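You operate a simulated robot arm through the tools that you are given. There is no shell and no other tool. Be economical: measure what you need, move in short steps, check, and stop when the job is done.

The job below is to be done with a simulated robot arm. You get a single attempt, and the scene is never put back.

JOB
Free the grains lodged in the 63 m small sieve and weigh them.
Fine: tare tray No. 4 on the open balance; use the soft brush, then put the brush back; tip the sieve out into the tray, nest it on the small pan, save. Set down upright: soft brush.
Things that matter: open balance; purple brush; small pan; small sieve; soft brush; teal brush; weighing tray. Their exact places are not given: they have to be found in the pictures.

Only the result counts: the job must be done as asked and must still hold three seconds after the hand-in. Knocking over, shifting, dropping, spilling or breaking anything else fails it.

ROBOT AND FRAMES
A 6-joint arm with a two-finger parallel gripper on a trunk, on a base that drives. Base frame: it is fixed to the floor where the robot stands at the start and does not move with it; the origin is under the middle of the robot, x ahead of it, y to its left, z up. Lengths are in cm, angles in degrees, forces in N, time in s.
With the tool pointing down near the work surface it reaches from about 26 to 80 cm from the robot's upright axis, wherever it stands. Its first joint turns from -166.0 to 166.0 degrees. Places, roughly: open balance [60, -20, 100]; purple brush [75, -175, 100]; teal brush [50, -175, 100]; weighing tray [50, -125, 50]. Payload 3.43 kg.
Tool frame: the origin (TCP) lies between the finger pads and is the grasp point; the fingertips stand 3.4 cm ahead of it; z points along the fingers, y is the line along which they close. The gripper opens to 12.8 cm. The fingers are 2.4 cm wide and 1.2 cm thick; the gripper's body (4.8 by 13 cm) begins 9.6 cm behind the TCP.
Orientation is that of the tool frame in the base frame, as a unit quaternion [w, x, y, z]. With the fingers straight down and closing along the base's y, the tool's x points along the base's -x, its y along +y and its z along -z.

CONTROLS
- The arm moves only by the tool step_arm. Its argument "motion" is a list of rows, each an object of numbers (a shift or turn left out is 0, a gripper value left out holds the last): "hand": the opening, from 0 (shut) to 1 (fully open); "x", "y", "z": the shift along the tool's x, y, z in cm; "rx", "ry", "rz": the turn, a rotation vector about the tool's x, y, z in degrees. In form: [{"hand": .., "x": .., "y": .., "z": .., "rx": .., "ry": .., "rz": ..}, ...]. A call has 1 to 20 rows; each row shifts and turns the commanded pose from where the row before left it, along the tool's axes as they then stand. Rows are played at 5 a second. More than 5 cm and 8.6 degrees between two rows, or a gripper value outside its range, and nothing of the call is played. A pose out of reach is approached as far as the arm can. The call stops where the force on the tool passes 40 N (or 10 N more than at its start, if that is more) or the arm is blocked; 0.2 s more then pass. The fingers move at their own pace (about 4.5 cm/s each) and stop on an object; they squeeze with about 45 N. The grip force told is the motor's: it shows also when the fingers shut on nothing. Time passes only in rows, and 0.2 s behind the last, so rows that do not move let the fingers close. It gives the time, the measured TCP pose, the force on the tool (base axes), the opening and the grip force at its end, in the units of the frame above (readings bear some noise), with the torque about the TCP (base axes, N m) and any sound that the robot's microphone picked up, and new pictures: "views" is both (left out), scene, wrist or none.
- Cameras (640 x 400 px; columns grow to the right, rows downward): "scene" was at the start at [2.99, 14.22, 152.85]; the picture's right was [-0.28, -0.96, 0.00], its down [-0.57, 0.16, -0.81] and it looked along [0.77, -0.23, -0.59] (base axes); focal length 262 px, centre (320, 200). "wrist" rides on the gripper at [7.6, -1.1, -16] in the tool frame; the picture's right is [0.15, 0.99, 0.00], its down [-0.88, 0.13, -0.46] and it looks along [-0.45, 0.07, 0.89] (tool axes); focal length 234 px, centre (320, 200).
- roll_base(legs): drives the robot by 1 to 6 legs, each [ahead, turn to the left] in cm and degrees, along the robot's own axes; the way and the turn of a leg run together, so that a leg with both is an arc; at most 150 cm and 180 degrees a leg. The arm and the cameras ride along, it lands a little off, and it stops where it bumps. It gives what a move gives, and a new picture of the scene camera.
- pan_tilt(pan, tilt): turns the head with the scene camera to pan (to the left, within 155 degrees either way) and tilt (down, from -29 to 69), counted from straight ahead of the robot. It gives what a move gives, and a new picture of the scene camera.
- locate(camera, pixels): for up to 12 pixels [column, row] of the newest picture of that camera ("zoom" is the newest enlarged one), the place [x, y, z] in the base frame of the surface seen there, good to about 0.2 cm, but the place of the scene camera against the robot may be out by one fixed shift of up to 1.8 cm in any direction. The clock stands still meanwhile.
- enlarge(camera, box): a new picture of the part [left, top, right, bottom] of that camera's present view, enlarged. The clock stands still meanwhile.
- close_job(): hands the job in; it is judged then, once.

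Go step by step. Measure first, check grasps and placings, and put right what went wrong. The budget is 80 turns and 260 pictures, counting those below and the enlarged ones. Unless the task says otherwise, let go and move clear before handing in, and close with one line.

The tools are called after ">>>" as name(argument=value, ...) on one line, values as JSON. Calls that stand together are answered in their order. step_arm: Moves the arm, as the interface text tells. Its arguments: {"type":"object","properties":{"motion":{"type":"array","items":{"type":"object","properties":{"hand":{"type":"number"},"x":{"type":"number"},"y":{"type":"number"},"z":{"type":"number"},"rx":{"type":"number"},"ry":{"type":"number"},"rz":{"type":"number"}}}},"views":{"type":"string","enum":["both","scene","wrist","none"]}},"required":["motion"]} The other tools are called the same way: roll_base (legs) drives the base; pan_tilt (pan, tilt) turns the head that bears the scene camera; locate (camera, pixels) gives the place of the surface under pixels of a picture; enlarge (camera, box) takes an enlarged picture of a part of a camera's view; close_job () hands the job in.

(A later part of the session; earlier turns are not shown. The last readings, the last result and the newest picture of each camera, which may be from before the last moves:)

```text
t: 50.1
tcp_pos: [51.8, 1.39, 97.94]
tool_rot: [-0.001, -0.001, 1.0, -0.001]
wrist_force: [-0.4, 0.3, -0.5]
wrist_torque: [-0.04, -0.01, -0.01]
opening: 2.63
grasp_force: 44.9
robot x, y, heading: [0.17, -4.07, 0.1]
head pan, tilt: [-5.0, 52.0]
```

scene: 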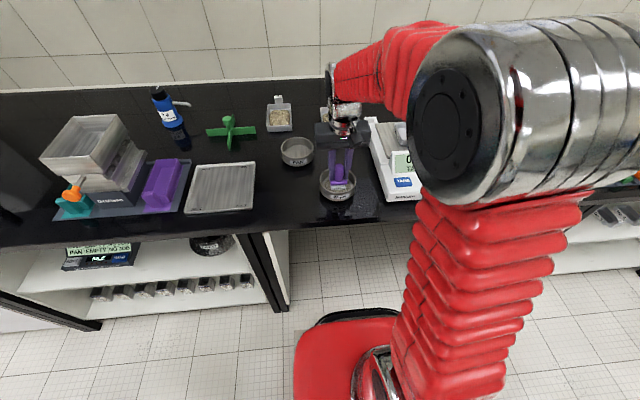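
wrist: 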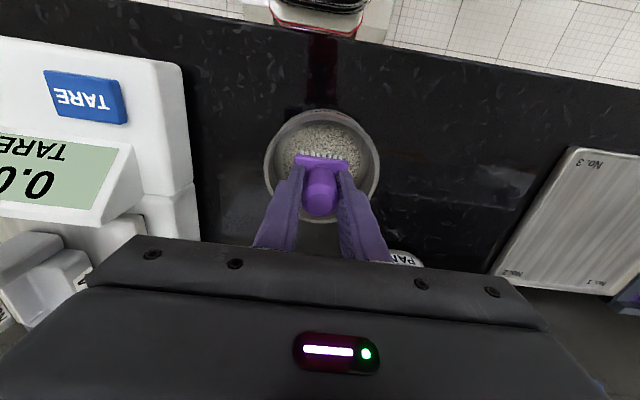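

The force is now about 0 at z 97.94, so the brush may have slid in the grip or the sieve shifted. I'll look.

>>> step_arm(motion=[{}])

>>> enlarge(camera="scene", box=[290, 130, 390, 210])

>>> enlarge(camera="wrist", box=[240, 90, 400, 190])

```text
t: 50.5
tcp_pos: [51.76, 1.5, 98.09]
tool_rot: [0.0, -0.002, 1.0, -0.001]
wrist_force: [0.5, -0.8, -0.3]
wrist_torque: [-0.01, -0.01, -0.01]
opening: 2.65
grasp_force: 44.6
robot x, y, heading: [0.3, -3.92, -0.1]
head pan, tilt: [-5.0, 52.0]
```

scene: 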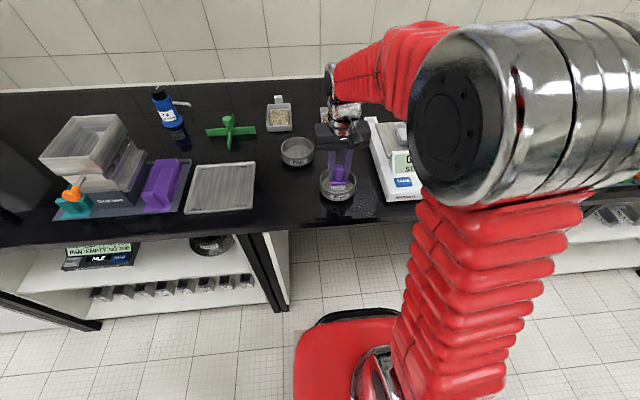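
wrist: 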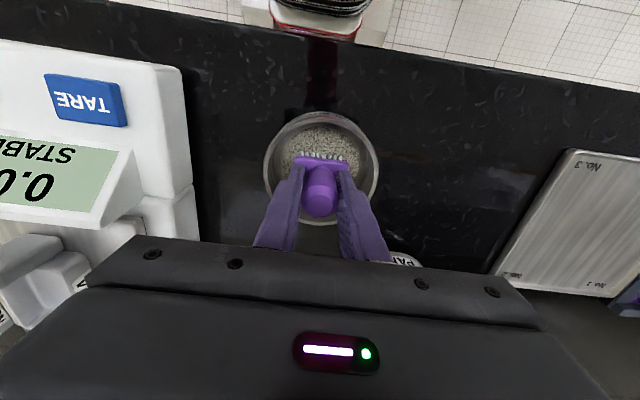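

```text
5.00 times, centred on (340, 170) of scene
```

zoom: 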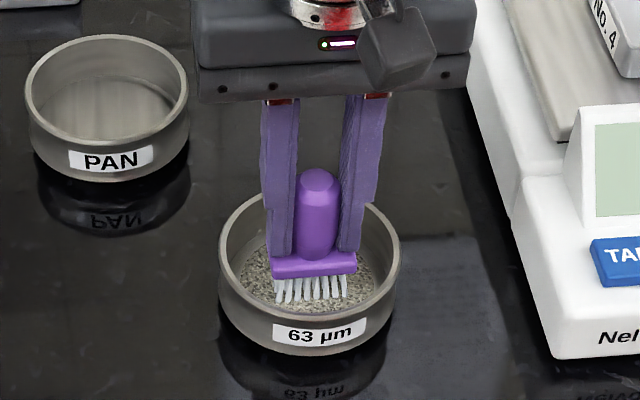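

```text
4.00 times, centred on (320, 140) of wrist
```

zoom: 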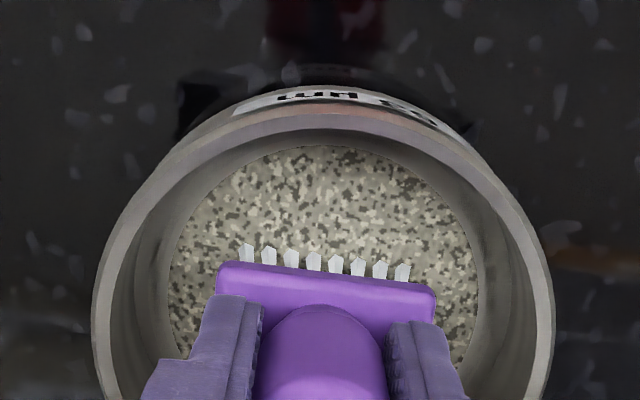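

Nothing has shifted. I'll press slightly (0.04 cm) and brush back and forth over the mesh, staying inside the wall.

>>> step_arm(motion=[{"z": 0.04}, {"x": 0.9}, {"x": 0.9}, {"x": -0.9}, {"x": -0.9}, {"x": -0.9}, {"x": -0.9}, {"x": 0.9}, {"x": 0.9}, {}], views="none")

>>> enlarge(camera="wrist", box=[240, 90, 400, 190])

```text
t: 52.7
tcp_pos: [51.81, 1.49, 97.94]
tool_rot: [0.0, -0.002, 1.0, -0.001]
wrist_force: [-0.1, -0.3, 0.6]
wrist_torque: [-0.01, 0.0, 0.01]
opening: 2.65
grasp_force: 44.6
robot x, y, heading: [0.56, -3.71, 0.1]
head pan, tilt: [-5.0, 52.0]
```

```text
4.00 times, centred on (320, 140) of wrist
```

zoom: 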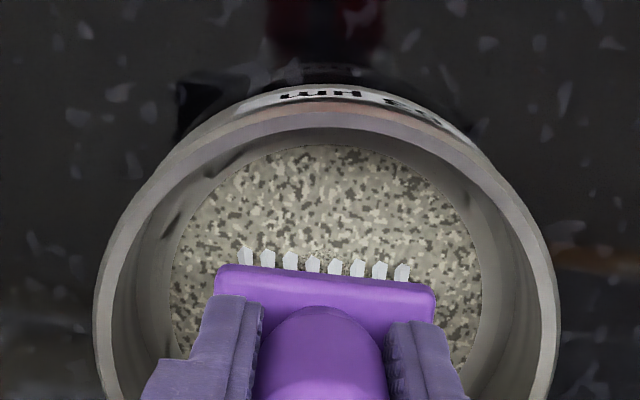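

No force yet; I'll lower a bit more until a light contact shows.

>>> step_arm(motion=[{"z": 0.05}, {}], views="none")

>>> step_arm(motion=[{"z": 0.05}, {}], views="none")

>>> step_arm(motion=[{"z": 0.05}, {}], views="none")

```text
t: 53.3
tcp_pos: [51.84, 1.4, 97.74]
tool_rot: [0.001, -0.002, 1.0, -0.001]
wrist_force: [0.6, 0.3, 0.7]
wrist_torque: [0.06, -0.04, -0.02]
opening: 2.66
grasp_force: 45.1
robot x, y, heading: [0.17, -4.14, 0.1]
head pan, tilt: [-5.0, 52.0]
```

```text
t: 53.9
tcp_pos: [51.84, 1.45, 98.01]
tool_rot: [0.001, -0.002, 1.0, -0.001]
wrist_force: [0.0, 0.7, -0.2]
wrist_torque: [0.06, -0.01, -0.02]
opening: 2.61
grasp_force: 44.8
robot x, y, heading: [0.34, -4.27, 0.2]
head pan, tilt: [-5.0, 52.0]
```

```text
t: 54.5
tcp_pos: [51.84, 1.52, 97.94]
tool_rot: [0.001, -0.001, 1.0, -0.001]
wrist_force: [0.2, -1.1, 0.4]
wrist_torque: [-0.02, 0.01, -0.01]
opening: 2.63
grasp_force: 45.4
robot x, y, heading: [0.11, -3.89, 0.1]
head pan, tilt: [-5.0, 52.0]
```

Still no contact; continue lowering in small steps.

>>> step_arm(motion=[{"z": 0.08}, {}], views="none")

>>> step_arm(motion=[{"z": 0.08}, {}], views="none")

>>> enlarge(camera="scene", box=[310, 160, 370, 205])

```text
t: 55.1
tcp_pos: [51.89, 1.42, 97.74]
tool_rot: [0.002, -0.002, 1.0, -0.001]
wrist_force: [0.4, -0.1, 1.7]
wrist_torque: [-0.06, -0.05, -0.01]
opening: 2.63
grasp_force: 44.9
robot x, y, heading: [0.43, -3.86, -0.1]
head pan, tilt: [-5.0, 52.0]
```

```text
t: 55.7
tcp_pos: [51.88, 1.44, 97.73]
tool_rot: [0.002, -0.002, 1.0, 0.0]
wrist_force: [-0.6, -1.3, 16.2]
wrist_torque: [-0.04, 0.03, -0.04]
opening: 2.64
grasp_force: 45.3
robot x, y, heading: [0.39, -3.88, 0.1]
head pan, tilt: [-5.0, 52.0]
```

```text
8.89 times, centred on (340, 182) of scene
```

zoom: 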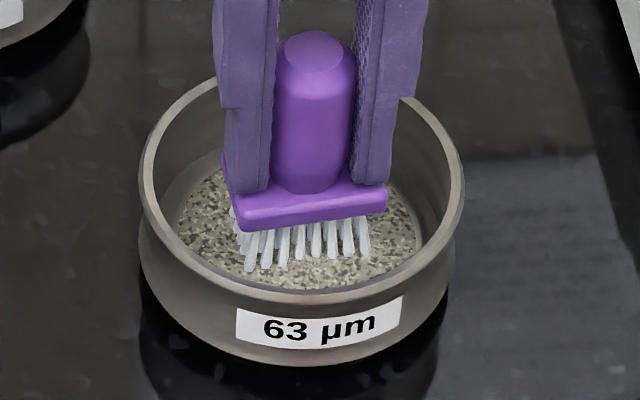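

Contact is now 16 N. I'll ease off slightly and brush.

>>> step_arm(motion=[{"z": -0.03}, {"x": 0.8}, {"x": 0.8}, {"x": -0.8}, {"x": -0.8}, {"x": -0.8}, {"x": -0.8}, {"x": 0.8}, {"x": 0.8}, {}], views="none")

>>> enlarge(camera="scene", box=[310, 160, 370, 205])

>>> enlarge(camera="wrist", box=[240, 90, 400, 190])

```text
t: 57.9
tcp_pos: [51.87, 1.59, 97.7]
tool_rot: [0.002, -0.002, 1.0, -0.001]
wrist_force: [8.6, -1.4, 25.4]
wrist_torque: [-0.04, -0.61, 0.0]
opening: 2.67
grasp_force: 45.2
robot x, y, heading: [0.43, -3.93, 0.2]
head pan, tilt: [-5.0, 52.0]
```

```text
8.89 times, centred on (340, 182) of scene
```

zoom: 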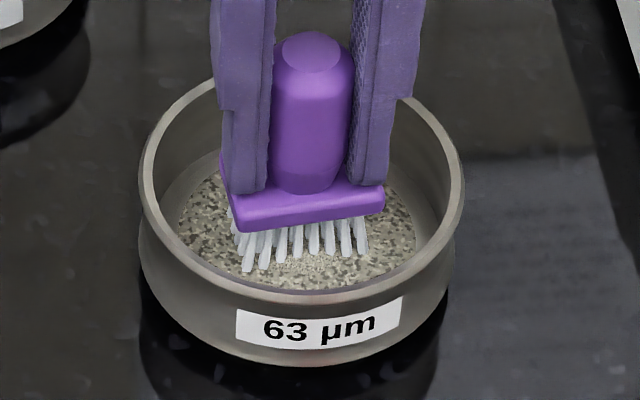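

```text
4.00 times, centred on (320, 140) of wrist
```

zoom: 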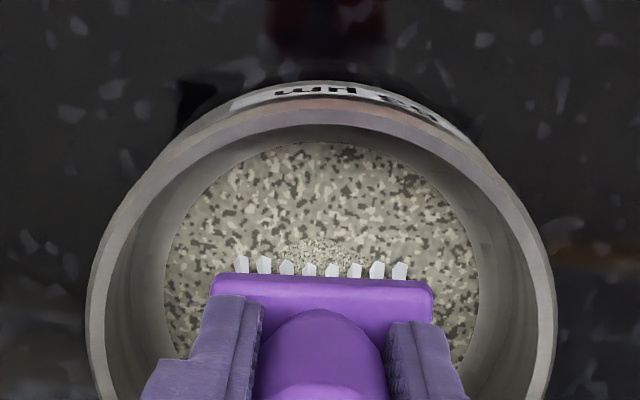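

A small heap of freed grains has appeared at wrist zoom (315,250), and the sieve has stayed put. I'll keep brushing, with shifts in y as well.

>>> step_arm(motion=[{"y": 0.7}, {"x": 0.8}, {"x": 0.7}, {"x": -0.8}, {"x": -0.8}, {"x": -0.8}, {"x": -0.6}, {"y": -0.7}, {"y": -0.7}, {"x": 0.8}, {"x": 0.8}, {"x": 0.8}, {"x": 0.6}, {"x": -0.8}, {"x": -0.7}, {"y": 0.7}, {}], views="none")

>>> enlarge(camera="wrist", box=[240, 90, 400, 190])

```text
t: 58.9
tcp_pos: [50.68, 2.28, 97.72]
tool_rot: [-0.003, -0.003, 1.0, -0.001]
wrist_force: [-0.7, -0.6, 4.2]
wrist_torque: [-0.08, -0.02, -0.03]
opening: 2.63
grasp_force: 45.3
robot x, y, heading: [0.24, -4.04, 0.0]
head pan, tilt: [-5.0, 52.0]
stopped in row 4: the force on the tool passed its limit at 46 N (the readings are from after the stop); the commanded pose is now the measured one
```

```text
4.00 times, centred on (320, 140) of wrist
```

zoom: 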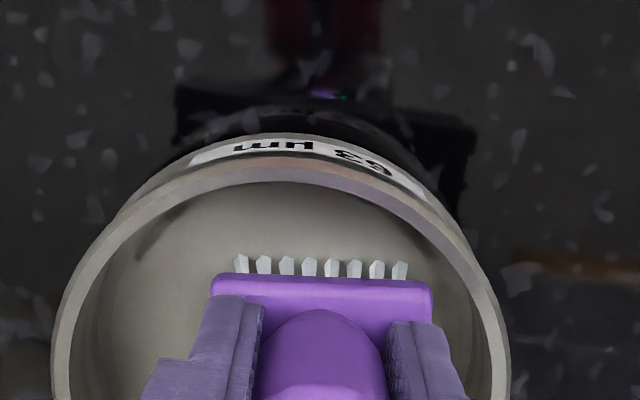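

The lodged texture is gone from the mesh, and the move stopped at 46 N. I'll lift the brush straight up and look at the sieve.

>>> step_arm(motion=[{"z": -0.5}, {"z": -1.5}, {"z": -3}, {"z": -4}, {"z": -2}])

>>> enlarge(camera="wrist", box=[220, 70, 420, 195])

>>> enlarge(camera="scene", box=[290, 130, 390, 210])

```text
t: 60.1
tcp_pos: [50.81, 2.45, 108.73]
tool_rot: [-0.004, -0.002, 1.0, -0.001]
wrist_force: [-0.1, 0.1, -1.4]
wrist_torque: [0.0, 0.03, -0.01]
opening: 2.63
grasp_force: 44.9
robot x, y, heading: [0.54, -3.98, -0.1]
head pan, tilt: [-5.0, 52.0]
```

scene: 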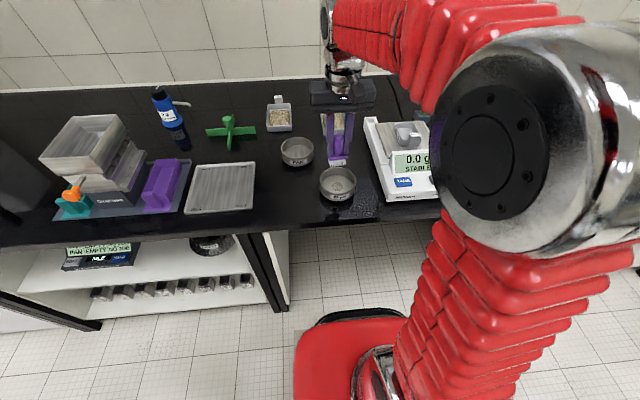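
wrist: 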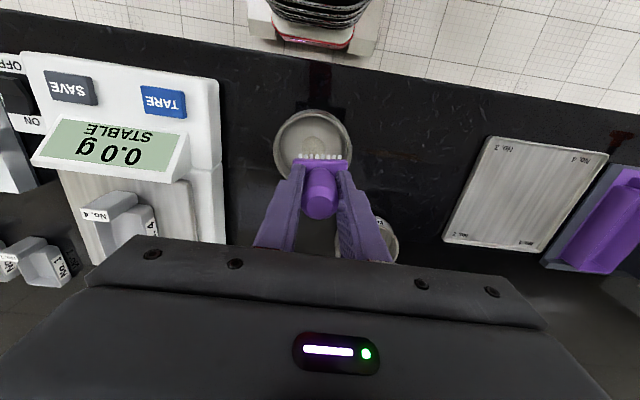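

```text
3.20 times, centred on (320, 132) of wrist
```

zoom: 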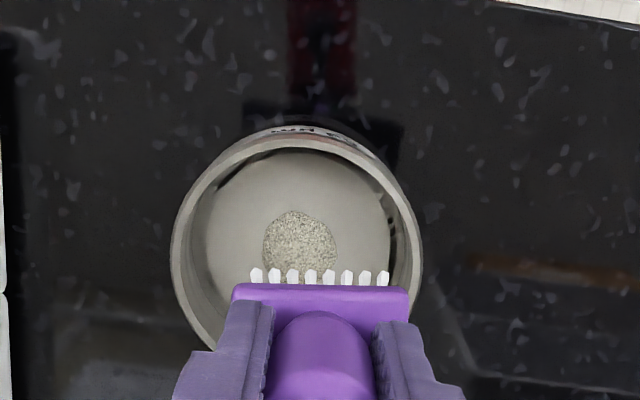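

```text
5.00 times, centred on (340, 170) of scene
```

zoom: 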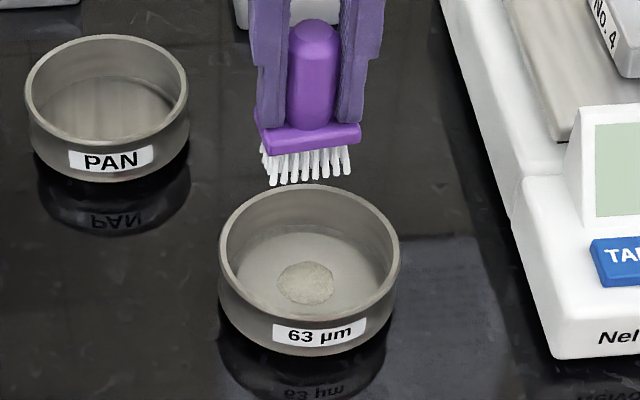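

All the grains are freed into a heap and the sieve hasn't moved. I'll take the brush back over its old place at (49.66,16.5), undo its slight yaw, and lower it to just above the bench.

>>> step_arm(motion=[{"y": 4.7, "x": 0.4}, {"y": 4.7, "x": 0.4}, {"y": 4.65, "x": 0.35}, {"rz": 6}, {"z": 4}, {"z": 4}, {"z": 3}, {"z": 0.6}, {}])

>>> enlarge(camera="scene", box=[255, 150, 315, 210])

>>> enlarge(camera="wrist", box=[240, 100, 400, 200])

```text
t: 62.1
tcp_pos: [49.28, 16.41, 97.03]
tool_rot: [-0.002, 0.05, 0.999, -0.001]
wrist_force: [-1.0, 0.6, -0.1]
wrist_torque: [0.01, 0.0, 0.04]
opening: 2.57
grasp_force: 44.9
robot x, y, heading: [0.51, -3.81, -0.1]
head pan, tilt: [-5.0, 52.0]
```

scene: 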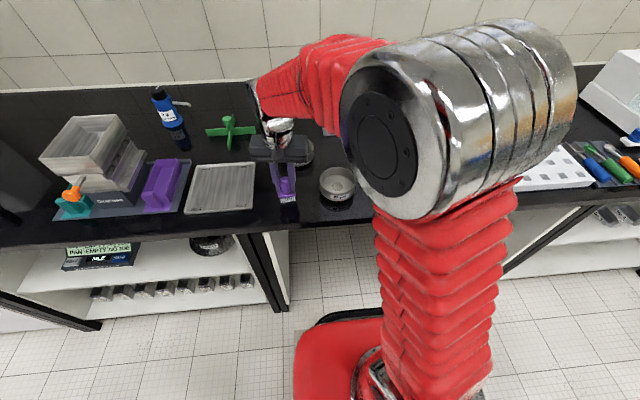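
wrist: 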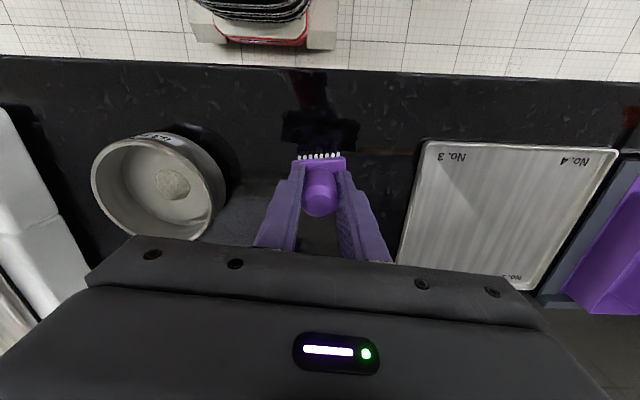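

```text
6.67 times, centred on (285, 180) of scene
```

zoom: 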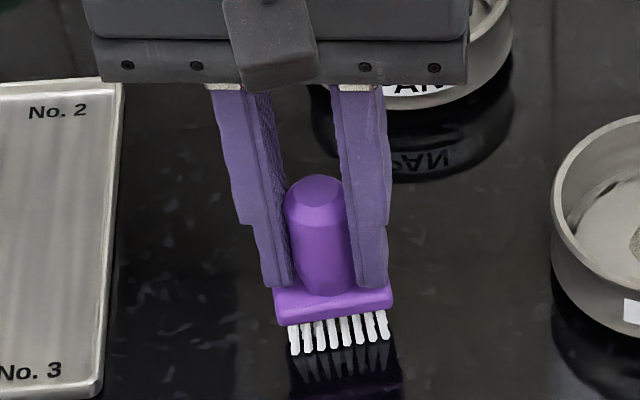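

```text
4.00 times, centred on (320, 150) of wrist
```

zoom: 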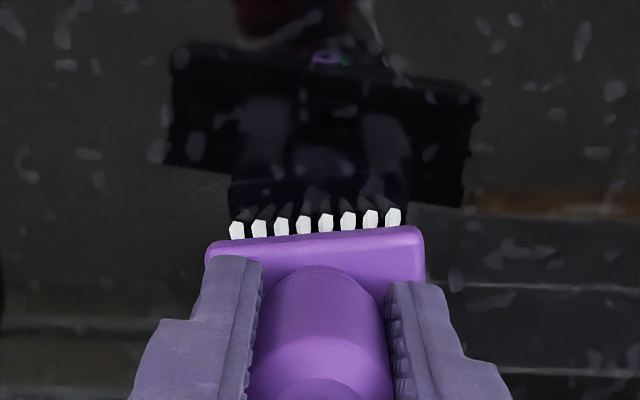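

The brush is nearly back, a few degrees of yaw off and about 0.3 cm short in x. I'll correct both and lower to a light touch.

>>> step_arm(motion=[{"x": -0.3, "rz": 4}, {"z": 0.15}, {"z": 0.1}, {}], views="none")

>>> step_arm(motion=[{"z": 0.08}, {}], views="none")

>>> enlarge(camera="scene", box=[255, 150, 315, 210])

```text
t: 63.1
tcp_pos: [49.78, 16.35, 97.0]
tool_rot: [-0.002, 0.085, 0.996, 0.0]
wrist_force: [-2.2, 0.6, 9.0]
wrist_torque: [0.03, -0.03, -0.06]
opening: 2.62
grasp_force: 45.0
robot x, y, heading: [0.47, -3.83, -0.1]
head pan, tilt: [-5.0, 52.0]
```

```text
t: 63.7
tcp_pos: [49.72, 16.4, 96.87]
tool_rot: [-0.001, 0.086, 0.996, 0.0]
wrist_force: [1.3, -1.8, 23.1]
wrist_torque: [-0.12, -0.18, -0.1]
opening: 2.59
grasp_force: 45.1
robot x, y, heading: [0.4, -3.93, 0.1]
head pan, tilt: [-5.0, 52.0]
```

```text
6.67 times, centred on (285, 180) of scene
```

zoom: 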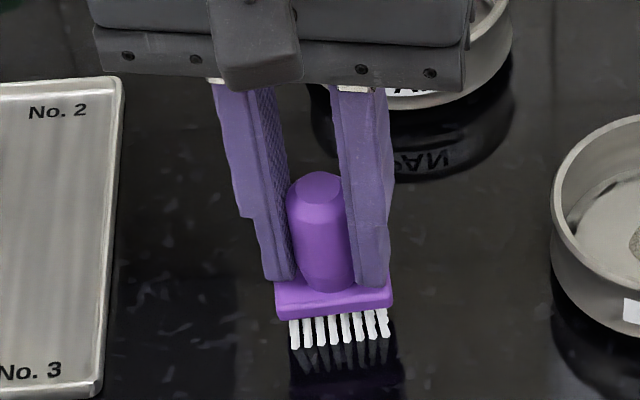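

The brush stands on the bench with contact force. I'll open the fingers, wait and lift straight up.

>>> step_arm(motion=[{"z": -0.05}, {"hand": 0.45}, {}, {}, {}, {"z": -3}, {"z": -4.5}, {"z": -4.5}, {"z": -4.5}])

>>> enlarge(camera="scene", box=[250, 130, 370, 210])

>>> enlarge(camera="wrist", box=[220, 80, 420, 205])

```text
t: 65.7
tcp_pos: [49.78, 16.37, 113.49]
tool_rot: [-0.003, 0.085, 0.996, -0.001]
wrist_force: [0.4, -0.3, 0.3]
wrist_torque: [-0.02, 0.01, 0.03]
opening: 5.77
grasp_force: 0.0
robot x, y, heading: [-0.06, -3.81, -0.0]
head pan, tilt: [-5.0, 52.0]
```

scene: 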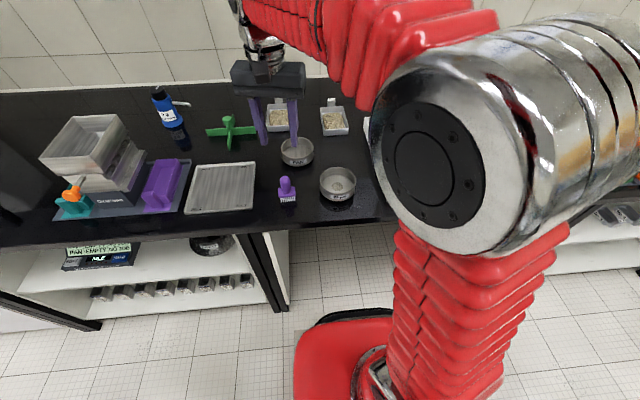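
wrist: 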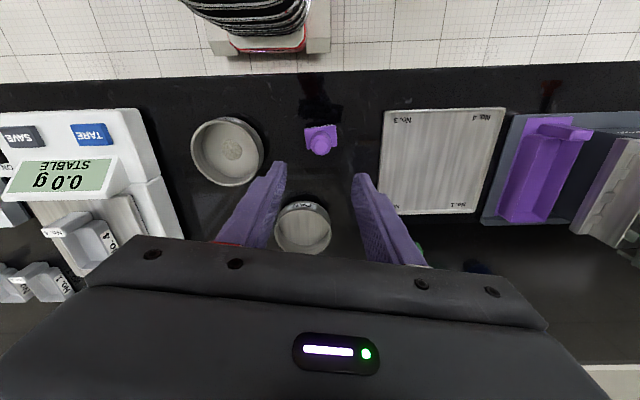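

```text
5.00 times, centred on (310, 170) of scene
```

zoom: 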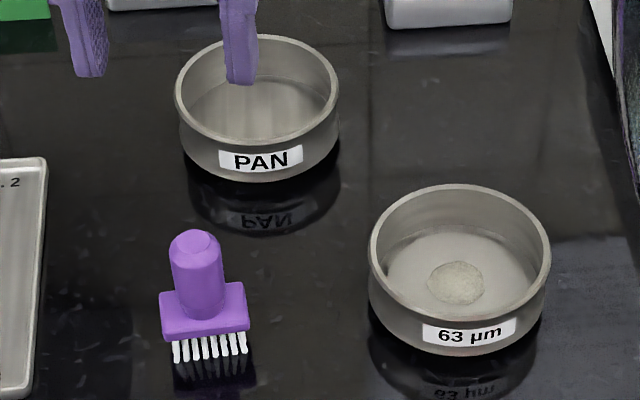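

```text
3.20 times, centred on (320, 142) of wrist
```

zoom: 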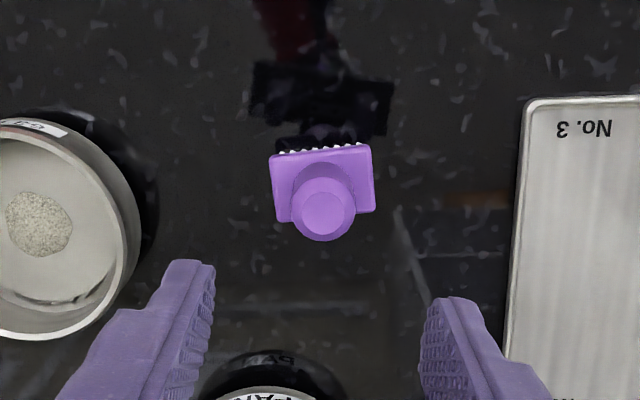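

The brush stands upright where it was, and the heap is in the sieve. Next I'll measure the tray's geometry and the bench edge for a side grasp and pour.

>>> pan_tilt(pan=-22, tilt=50)

>>> enlarge(camera="wrist", box=[20, 100, 180, 290])

>>> locate(camera="wrist", pixels=[[250, 76], [320, 75], [400, 70], [228, 149], [193, 160], [262, 150], [230, 118], [302, 210], [330, 230], [275, 235]])

```text
t: 66.5
tcp_pos: [49.76, 16.38, 113.35]
tool_rot: [-0.004, 0.086, 0.996, 0.0]
wrist_force: [-0.8, 0.1, 0.1]
wrist_torque: [-0.01, 0.0, 0.0]
opening: 5.73
grasp_force: 0.0
robot x, y, heading: [0.64, -4.29, 0.0]
head pan, tilt: [-22.0, 50.0]
```

scene: 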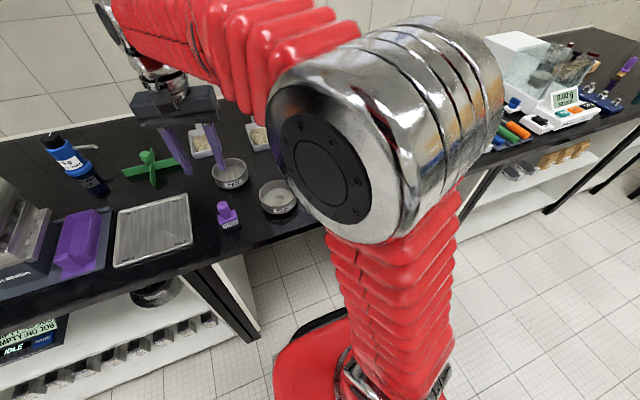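

```text
2.11 times, centred on (100, 195) of wrist
```

zoom: 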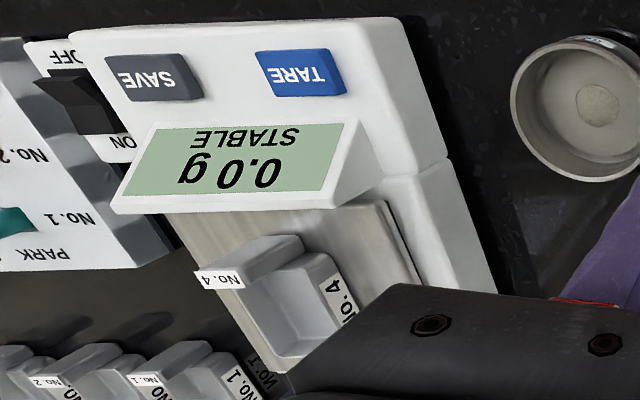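

```text
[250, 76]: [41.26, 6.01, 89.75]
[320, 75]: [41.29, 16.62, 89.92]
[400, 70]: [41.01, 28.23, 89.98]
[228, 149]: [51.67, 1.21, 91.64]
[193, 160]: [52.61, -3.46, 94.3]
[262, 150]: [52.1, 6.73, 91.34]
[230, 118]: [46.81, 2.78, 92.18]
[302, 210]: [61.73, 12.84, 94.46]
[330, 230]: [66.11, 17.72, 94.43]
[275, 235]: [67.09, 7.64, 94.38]
```

The bench edge is at x 41.2. I'll square the tool and move over the balance to measure tray No. 4 from the wrist camera.

>>> step_arm(motion=[{"rz": -5, "z": -3}, {"rz": -4.8, "z": -3}, {"z": -3}, {"y": -4.7}, {"y": -4.7}, {"y": -4.7}, {"y": -4.7}, {"y": -4.7}, {"y": -4.7}, {"y": -4.7, "x": -1}, {"y": -3.5, "x": -1}, {}], views="wrist")

>>> enlarge(camera="wrist", box=[220, 80, 420, 240])

```text
t: 69.1
tcp_pos: [51.98, -20.03, 122.47]
tool_rot: [-0.003, 0.0, 1.0, -0.001]
wrist_force: [-0.2, 0.0, -0.1]
wrist_torque: [-0.01, 0.03, -0.06]
opening: 5.76
grasp_force: 0.0
robot x, y, heading: [0.4, -3.93, 0.1]
head pan, tilt: [-22.0, 50.0]
```

wrist: 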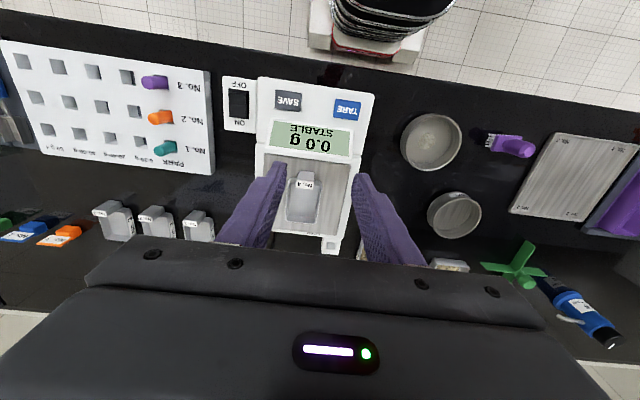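

```text
2.50 times, centred on (320, 160) of wrist
```

zoom: 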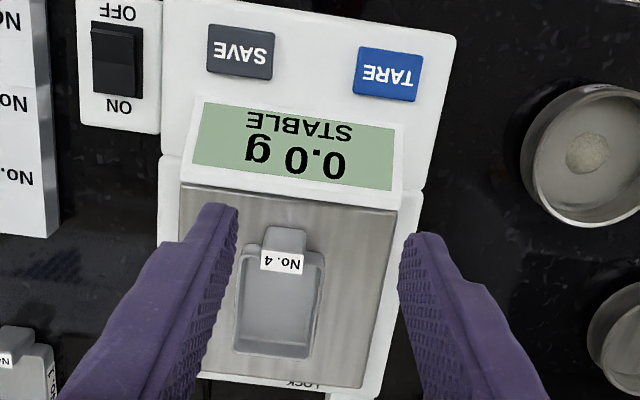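

>>> locate(camera="zoom", pixels=[[285, 240], [283, 262], [325, 262], [246, 255], [272, 352], [235, 348], [310, 352], [280, 315], [240, 300], [318, 300], [298, 200], [290, 380]])

>>> locate(camera="wrist", pixels=[[310, 127], [310, 152], [290, 100], [347, 110]])

```text
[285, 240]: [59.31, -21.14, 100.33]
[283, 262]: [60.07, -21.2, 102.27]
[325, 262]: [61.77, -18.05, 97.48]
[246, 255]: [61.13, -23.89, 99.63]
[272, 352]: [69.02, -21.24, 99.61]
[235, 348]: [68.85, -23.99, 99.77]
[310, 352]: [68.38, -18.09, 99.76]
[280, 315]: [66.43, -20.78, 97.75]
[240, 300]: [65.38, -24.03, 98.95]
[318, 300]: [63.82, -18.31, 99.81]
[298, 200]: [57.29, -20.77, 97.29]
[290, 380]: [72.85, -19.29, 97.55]
```

```text
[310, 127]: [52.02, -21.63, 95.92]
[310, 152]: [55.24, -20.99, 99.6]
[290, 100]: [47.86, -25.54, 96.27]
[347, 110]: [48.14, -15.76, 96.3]
```

Tray No. 4 measures x 61.3–69, y -24 to -18, rim z 99.7, with its handle block (top 102.3) at x 59–61. To pour, I'll grip the sieve with the fingers nearly horizontal, pointing +x, so that rolling it forward leaves the gripper on top. I'll back the base up for room and pitch the tool in free space.

>>> roll_base(legs=[[-16, 0]])

>>> step_arm(motion=[{"hand": 1, "y": 4.5}, {"y": 4.5}, {"y": 4.5}, {"y": 4.5}, {"y": 3.6}, {"ry": -8.2}, {"ry": -8.2}, {"ry": -8.2}, {"ry": -8.2}, {"ry": -8.2}, {"ry": -8.2}, {"ry": -8.2}, {"ry": -8.2}, {"ry": -8.2}, {"ry": -8.2}, {}])

```text
t: 70.8
tcp_pos: [35.69, -19.79, 122.29]
tool_rot: [-0.003, 0.0, 1.0, 0.0]
wrist_force: [-1.3, 0.5, -0.5]
wrist_torque: [0.02, 0.03, -0.01]
opening: 5.76
grasp_force: 0.0
robot x, y, heading: [-15.84, -3.91, 0.1]
head pan, tilt: [-22.0, 50.0]
```

scene: 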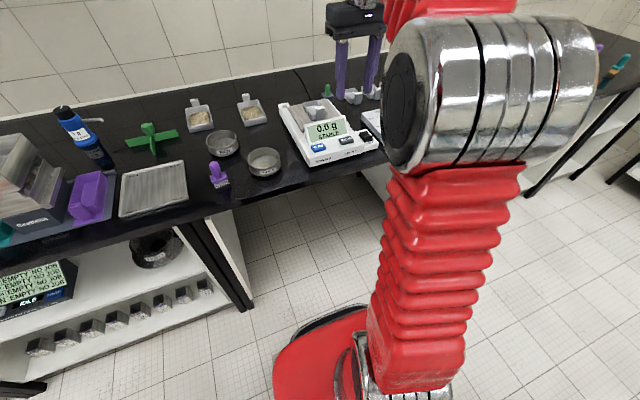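

```text
t: 74.2
tcp_pos: [35.48, -0.1, 121.0]
tool_rot: [0.632, 0.094, 0.769, 0.035]
wrist_force: [1.5, 2.8, 2.1]
wrist_torque: [-0.1, 0.22, -0.17]
opening: 12.79
grasp_force: 0.0
robot x, y, heading: [-16.02, -3.84, 0.1]
head pan, tilt: [-22.0, 50.0]
```

scene: 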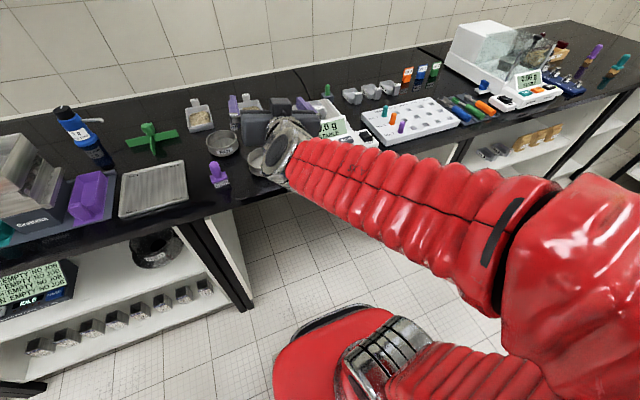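
wrist: 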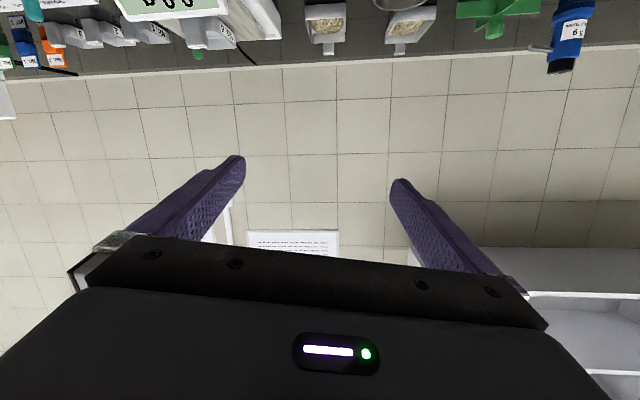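

The tool is nearly pitched, but the pose shows a small twist that may be lag. I'll let it settle.

>>> step_arm(motion=[{}, {}, {}, {}], views="none")

```text
t: 75.2
tcp_pos: [35.62, 1.59, 122.28]
tool_rot: [0.654, 0.0, 0.756, -0.001]
wrist_force: [-0.2, -0.2, -0.6]
wrist_torque: [-0.02, 0.0, 0.0]
opening: 12.8
grasp_force: 0.0
robot x, y, heading: [-16.1, -3.81, 0.1]
head pan, tilt: [-22.0, 50.0]
```

It settled at 81.7° pitch, aligned with +x. I'll advance to above the sieve and lower to z about 109, then check the alignment.

>>> step_arm(motion=[{"z": 4.05, "x": -0.59}, {"z": 4.05, "x": -0.59}, {"z": 4.05, "x": -0.59}, {"z": 4.05, "x": -0.59}, {"x": 4.3, "z": 0.62}, {"x": 4.3, "z": 0.62}, {"x": 4.3, "z": 0.62}, {}, {}, {}])

>>> pan_tilt(pan=5, tilt=45)

```text
t: 77.4
tcp_pos: [51.94, 3.05, 109.66]
tool_rot: [0.654, 0.004, 0.757, -0.005]
wrist_force: [0.4, -0.7, 0.1]
wrist_torque: [-0.02, 0.0, -0.01]
opening: 12.79
grasp_force: 0.0
out of reach, approached as far as the arm can: row 6, 7
robot x, y, heading: [-15.6, -3.86, -0.0]
head pan, tilt: [-22.0, 50.0]
```

scene: 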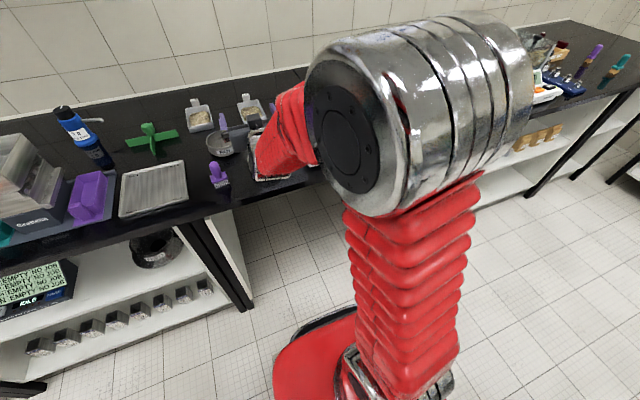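
wrist: 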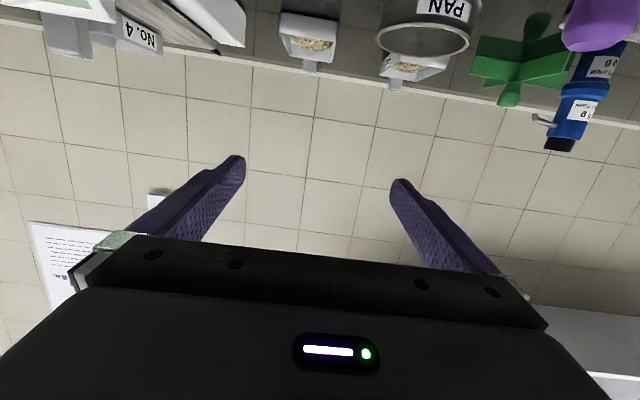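

```text
t: 78.3
tcp_pos: [51.93, 2.95, 109.85]
tool_rot: [0.653, 0.003, 0.757, -0.004]
wrist_force: [0.5, 0.2, -0.8]
wrist_torque: [0.03, 0.02, 0.0]
opening: 12.8
grasp_force: 0.1
robot x, y, heading: [-16.03, -3.82, 0.2]
head pan, tilt: [5.0, 45.0]
```

scene: 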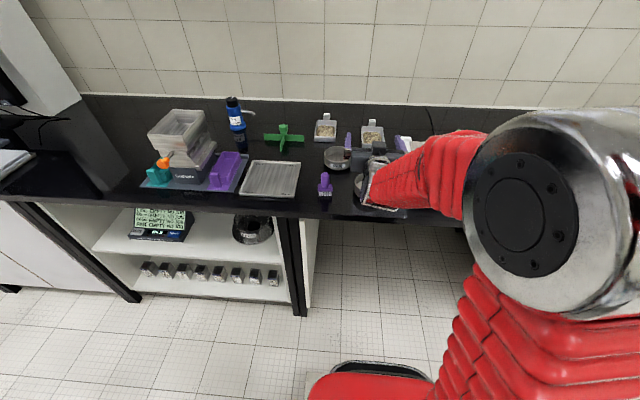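

At this base position, lowering with a level tool runs out of reach at z about 110. I'll back the base up another 14 cm to flatten the arm, and try again.

>>> step_arm(motion=[{"x": -4, "z": -0.6}, {"x": -4, "z": -0.6}, {}, {}], views="none")

>>> roll_base(legs=[[-14, 0]])

>>> step_arm(motion=[{"z": 4.6, "x": -0.67}, {"z": 4.6, "x": -0.67}, {"z": 4.6, "x": -0.67}, {}, {}, {"x": 4.3, "z": 0.62}, {"x": 4.3, "z": 0.62}, {}, {}, {}], views="scene")

```text
t: 79.3
tcp_pos: [51.87, 3.02, 117.78]
tool_rot: [0.654, -0.001, 0.756, 0.0]
wrist_force: [0.0, -0.1, 0.0]
wrist_torque: [0.04, 0.03, -0.01]
opening: 12.8
grasp_force: 0.1
robot x, y, heading: [-15.58, -4.17, -0.0]
head pan, tilt: [5.0, 45.0]
```

```text
t: 80.8
tcp_pos: [37.57, 2.8, 117.66]
tool_rot: [0.654, 0.0, 0.756, -0.001]
wrist_force: [0.4, -0.2, 0.3]
wrist_torque: [0.02, 0.01, 0.02]
opening: 12.81
grasp_force: 0.1
robot x, y, heading: [-30.26, -3.62, -0.4]
head pan, tilt: [5.0, 45.0]
```

scene: 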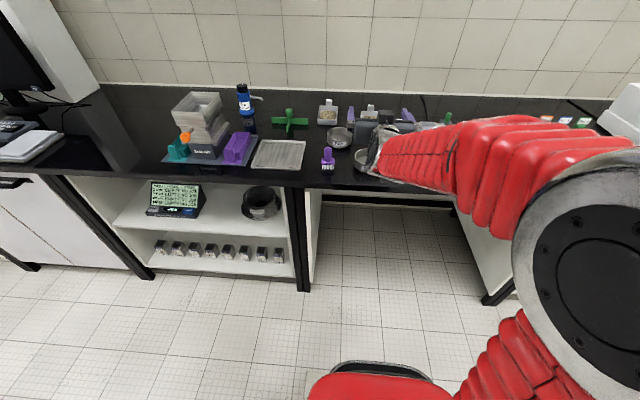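

```text
t: 83.0
tcp_pos: [51.44, 3.43, 109.17]
tool_rot: [0.653, 0.003, 0.758, -0.005]
wrist_force: [-0.2, -0.1, 0.0]
wrist_torque: [0.0, 0.02, 0.04]
opening: 12.78
grasp_force: 0.1
out of reach, approached as far as the arm can: row 7
robot x, y, heading: [-30.47, -3.72, -0.2]
head pan, tilt: [5.0, 45.0]
```

scene: 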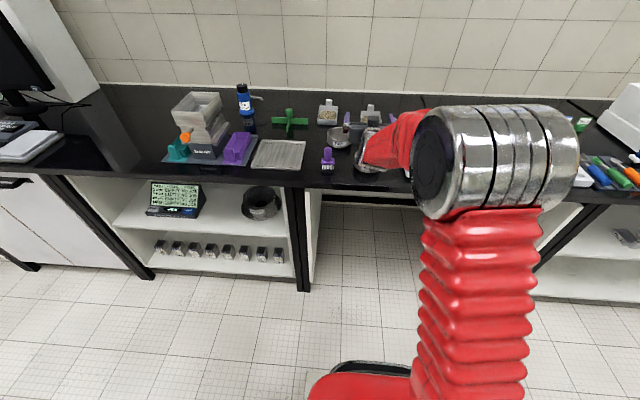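

Level reach bottoms out near z 109 whatever the distance. So I'll use a plan that fits: grip the sieve from above with the tool leaning about 20° outward, then tilt it toward the robot over the tray at z about 112, ending with a level tool. First I'll rise, draw back and drive up to the bench.

>>> step_arm(motion=[{"x": -4.3, "z": -0.62}, {"x": -4.3, "z": -0.62}, {"x": -4.3, "z": -0.62}, {"z": -4.6, "x": 0.67}, {"z": -4.6, "x": 0.67}, {"z": -4.6, "x": 0.67}, {"z": -4.6, "x": 0.67}, {}, {}], views="none")

>>> roll_base(legs=[[30, 0]])

>>> step_arm(motion=[{"ry": 8.5}, {"ry": 8.5}, {"ry": 8.5}, {"ry": 8.5}, {"ry": 8.5}, {"ry": 8.5}, {"ry": 8.5}, {"ry": 8.5}, {"ry": 8.5}, {"ry": 5.2}, {}, {}, {}, {}], views="both")

```text
t: 85.0
tcp_pos: [32.63, 3.5, 121.9]
tool_rot: [0.654, -0.001, 0.756, 0.0]
wrist_force: [-0.5, -1.1, 0.6]
wrist_torque: [0.06, -0.04, -0.02]
opening: 12.79
grasp_force: 0.1
robot x, y, heading: [-29.7, -3.65, -0.0]
head pan, tilt: [5.0, 45.0]
```

```text
t: 87.5
tcp_pos: [62.37, 3.19, 122.01]
tool_rot: [0.654, 0.001, 0.756, -0.002]
wrist_force: [0.7, -0.6, 0.0]
wrist_torque: [0.0, -0.01, 0.02]
opening: 12.82
grasp_force: 0.0
robot x, y, heading: [-0.62, -4.0, -0.2]
head pan, tilt: [5.0, 45.0]
```

scene: 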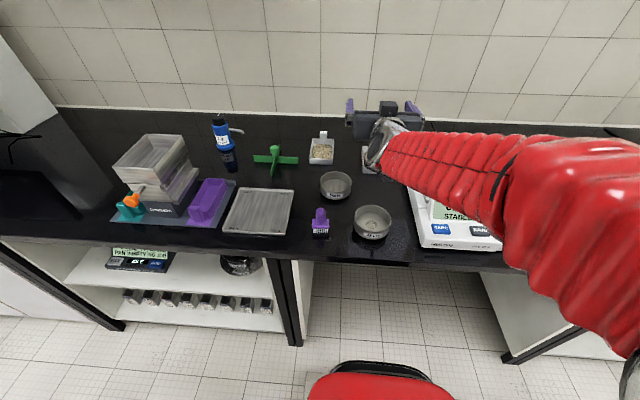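

```text
t: 90.5
tcp_pos: [62.51, 3.24, 122.11]
tool_rot: [0.0, 0.002, 1.0, -0.001]
wrist_force: [1.0, 0.2, 0.2]
wrist_torque: [0.0, 0.02, 0.02]
opening: 12.77
grasp_force: 0.1
robot x, y, heading: [-0.56, -3.63, -0.1]
head pan, tilt: [5.0, 45.0]
```

scene: 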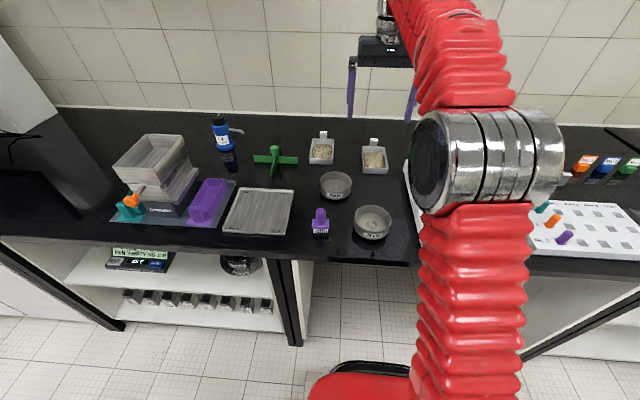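
wrist: 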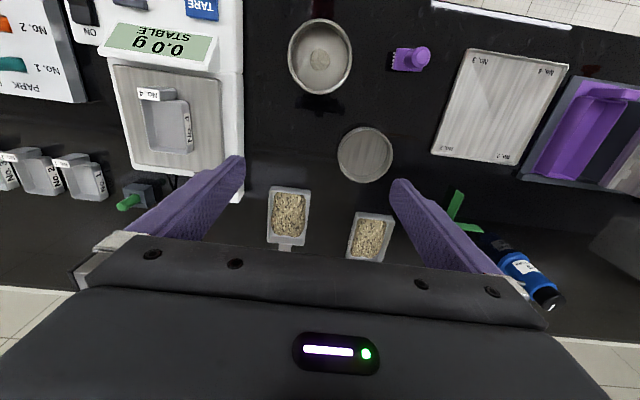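

Before gripping the sieve, I'll test the pour posture empty above the tray: go to (63.5,-21,120), pitch -90°, then lower to see the lowest reach.

>>> step_arm(motion=[{"y": -4.85}, {"y": -4.85}, {"y": -4.85}, {"y": -4.85}, {"y": -4.85}, {"ry": -8.5}, {"ry": -8.5}, {"ry": -8.5}, {"ry": -8.5}, {"ry": -8.5}, {"ry": -8.5}, {"ry": -8.5}, {"ry": -8.5}, {"ry": -8.5}, {"ry": -8.5}, {"ry": -5}, {}, {}, {}, {}], views="none")

>>> step_arm(motion=[{"x": 2}, {"x": 2}, {"x": 2}, {"x": 2}, {"x": 2}, {}, {}, {}], views="both")

```text
t: 94.7
tcp_pos: [62.38, -21.04, 122.04]
tool_rot: [0.707, 0.002, 0.707, -0.003]
wrist_force: [0.2, -0.1, 0.4]
wrist_torque: [-0.01, 0.0, -0.02]
opening: 12.79
grasp_force: 0.1
robot x, y, heading: [-0.95, -4.26, -0.6]
head pan, tilt: [5.0, 45.0]
```

```text
t: 96.5
tcp_pos: [62.3, -20.92, 112.03]
tool_rot: [0.707, 0.0, 0.707, -0.001]
wrist_force: [0.1, 0.3, -0.8]
wrist_torque: [-0.01, -0.03, 0.01]
opening: 12.79
grasp_force: 0.0
robot x, y, heading: [-0.76, -4.2, -0.1]
head pan, tilt: [5.0, 45.0]
```

scene: 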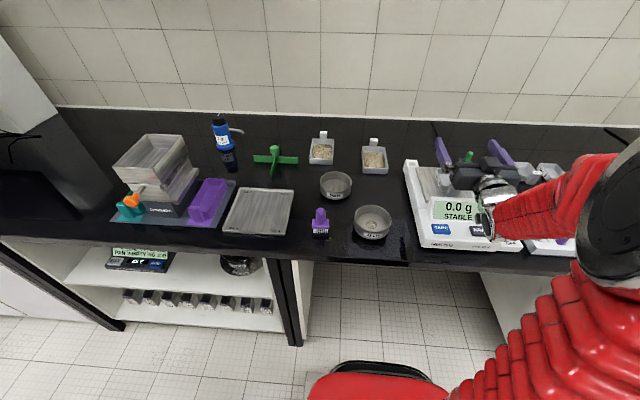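
wrist: 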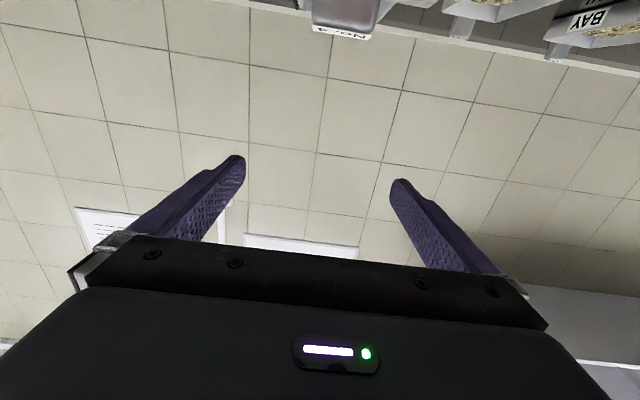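

The posture is reachable at z 112 with a level tool. I'll test pitching 12° further, then return to vertical.

>>> step_arm(motion=[{"ry": -6}, {"ry": -6}, {}, {}, {}], views="none")

>>> step_arm(motion=[{"ry": 6}, {"ry": 6}, {"x": -3.5}, {"x": -3.5}, {"x": -3}, {"ry": 8.5}, {"ry": 8.5}, {"ry": 8.5}, {"ry": 8.5}, {"ry": 8.5}, {"ry": 8.5}, {"ry": 8.5}, {"ry": 8.5}, {"ry": 8.5}, {"ry": 8.5}, {"ry": 5}, {}, {}], views="none")

>>> step_arm(motion=[{"y": 4.52, "x": 2}, {"y": 4.52, "x": 2}, {"y": 4.52, "x": 2}, {"y": 4.52, "x": 2}, {"y": 4.52, "x": 1.8}, {"ry": 6.7}, {"ry": 6.7}, {"ry": 6.6}, {}, {}, {}], views="both")

```text
t: 97.7
tcp_pos: [62.38, -20.98, 112.01]
tool_rot: [0.777, 0.0, 0.629, -0.001]
wrist_force: [0.7, 0.2, -0.3]
wrist_torque: [0.01, 0.0, -0.01]
opening: 12.81
grasp_force: 0.2
robot x, y, heading: [-0.7, -3.96, -0.3]
head pan, tilt: [5.0, 45.0]
```

```text
t: 101.5
tcp_pos: [62.47, -21.13, 122.08]
tool_rot: [-0.001, 0.002, 1.0, -0.001]
wrist_force: [-0.4, 0.7, 1.2]
wrist_torque: [0.03, 0.02, -0.04]
opening: 12.78
grasp_force: 0.0
robot x, y, heading: [-0.23, -3.81, -0.0]
head pan, tilt: [5.0, 45.0]
```

```text
t: 103.9
tcp_pos: [51.87, 1.44, 120.86]
tool_rot: [-0.172, 0.002, 0.985, 0.0]
wrist_force: [0.4, -0.1, 0.6]
wrist_torque: [0.0, 0.01, 0.01]
opening: 12.8
grasp_force: 0.2
out of reach, approached as far as the arm can: row 8
robot x, y, heading: [-0.63, -4.04, -0.1]
head pan, tilt: [5.0, 45.0]
```

scene: 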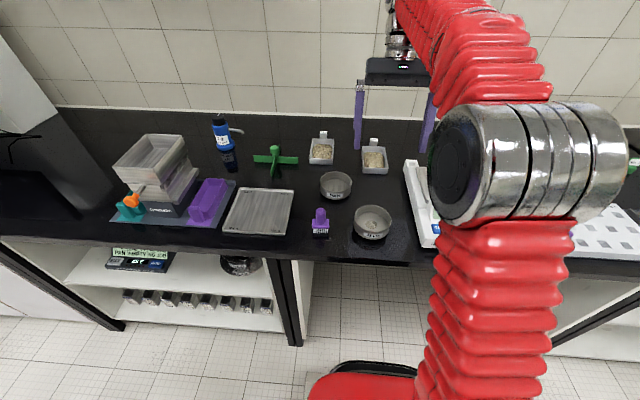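
wrist: 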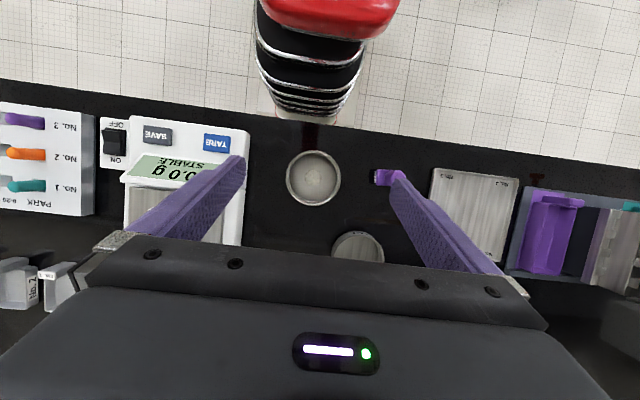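

The pose is near enough (20° lean). I'll remeasure the sieve and pan rims with the wrist camera before descending.

>>> enlarge(camera="wrist", box=[250, 130, 410, 270])

>>> locate(camera="wrist", pixels=[[287, 178], [340, 178], [313, 151], [313, 204], [294, 159], [332, 197], [333, 250], [383, 250], [357, 232], [313, 180]])

```text
2.86 times, centred on (330, 200) of wrist
```

zoom: 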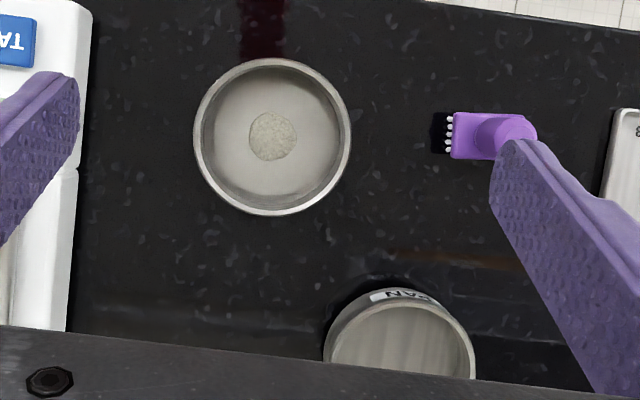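

```text
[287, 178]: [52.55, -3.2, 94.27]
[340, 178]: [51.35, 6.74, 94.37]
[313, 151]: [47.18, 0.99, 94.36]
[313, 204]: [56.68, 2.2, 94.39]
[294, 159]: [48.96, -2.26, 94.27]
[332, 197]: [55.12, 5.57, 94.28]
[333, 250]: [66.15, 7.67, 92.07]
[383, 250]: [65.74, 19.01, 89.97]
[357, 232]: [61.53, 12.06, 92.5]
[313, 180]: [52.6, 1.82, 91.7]
```

The sieve centre is (51.95,1.72). I'll descend part-way along the vertical and check the pose.

>>> step_arm(motion=[{"y": 0.25, "x": -1.36, "z": 3.76}, {"x": -1.36, "z": 3.76}, {"x": -1.36, "z": 3.76}, {"x": -1.36, "z": 3.76}, {}, {}], views="wrist")

```text
t: 105.3
tcp_pos: [51.89, 1.58, 104.88]
tool_rot: [-0.174, 0.002, 0.985, -0.001]
wrist_force: [-0.5, 0.1, 0.6]
wrist_torque: [-0.01, 0.02, 0.0]
opening: 12.81
grasp_force: 0.0
robot x, y, heading: [-0.43, -3.76, -0.3]
head pan, tilt: [5.0, 45.0]
```

wrist: 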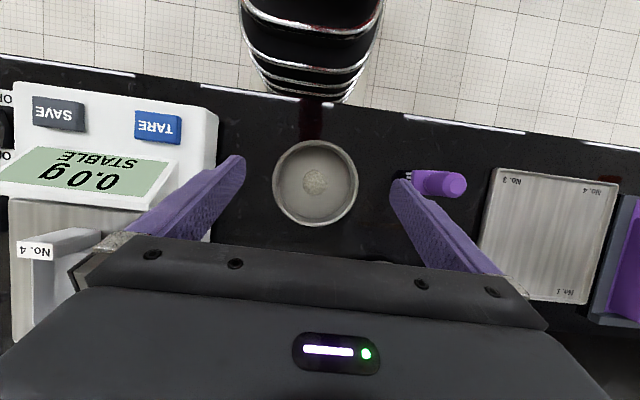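

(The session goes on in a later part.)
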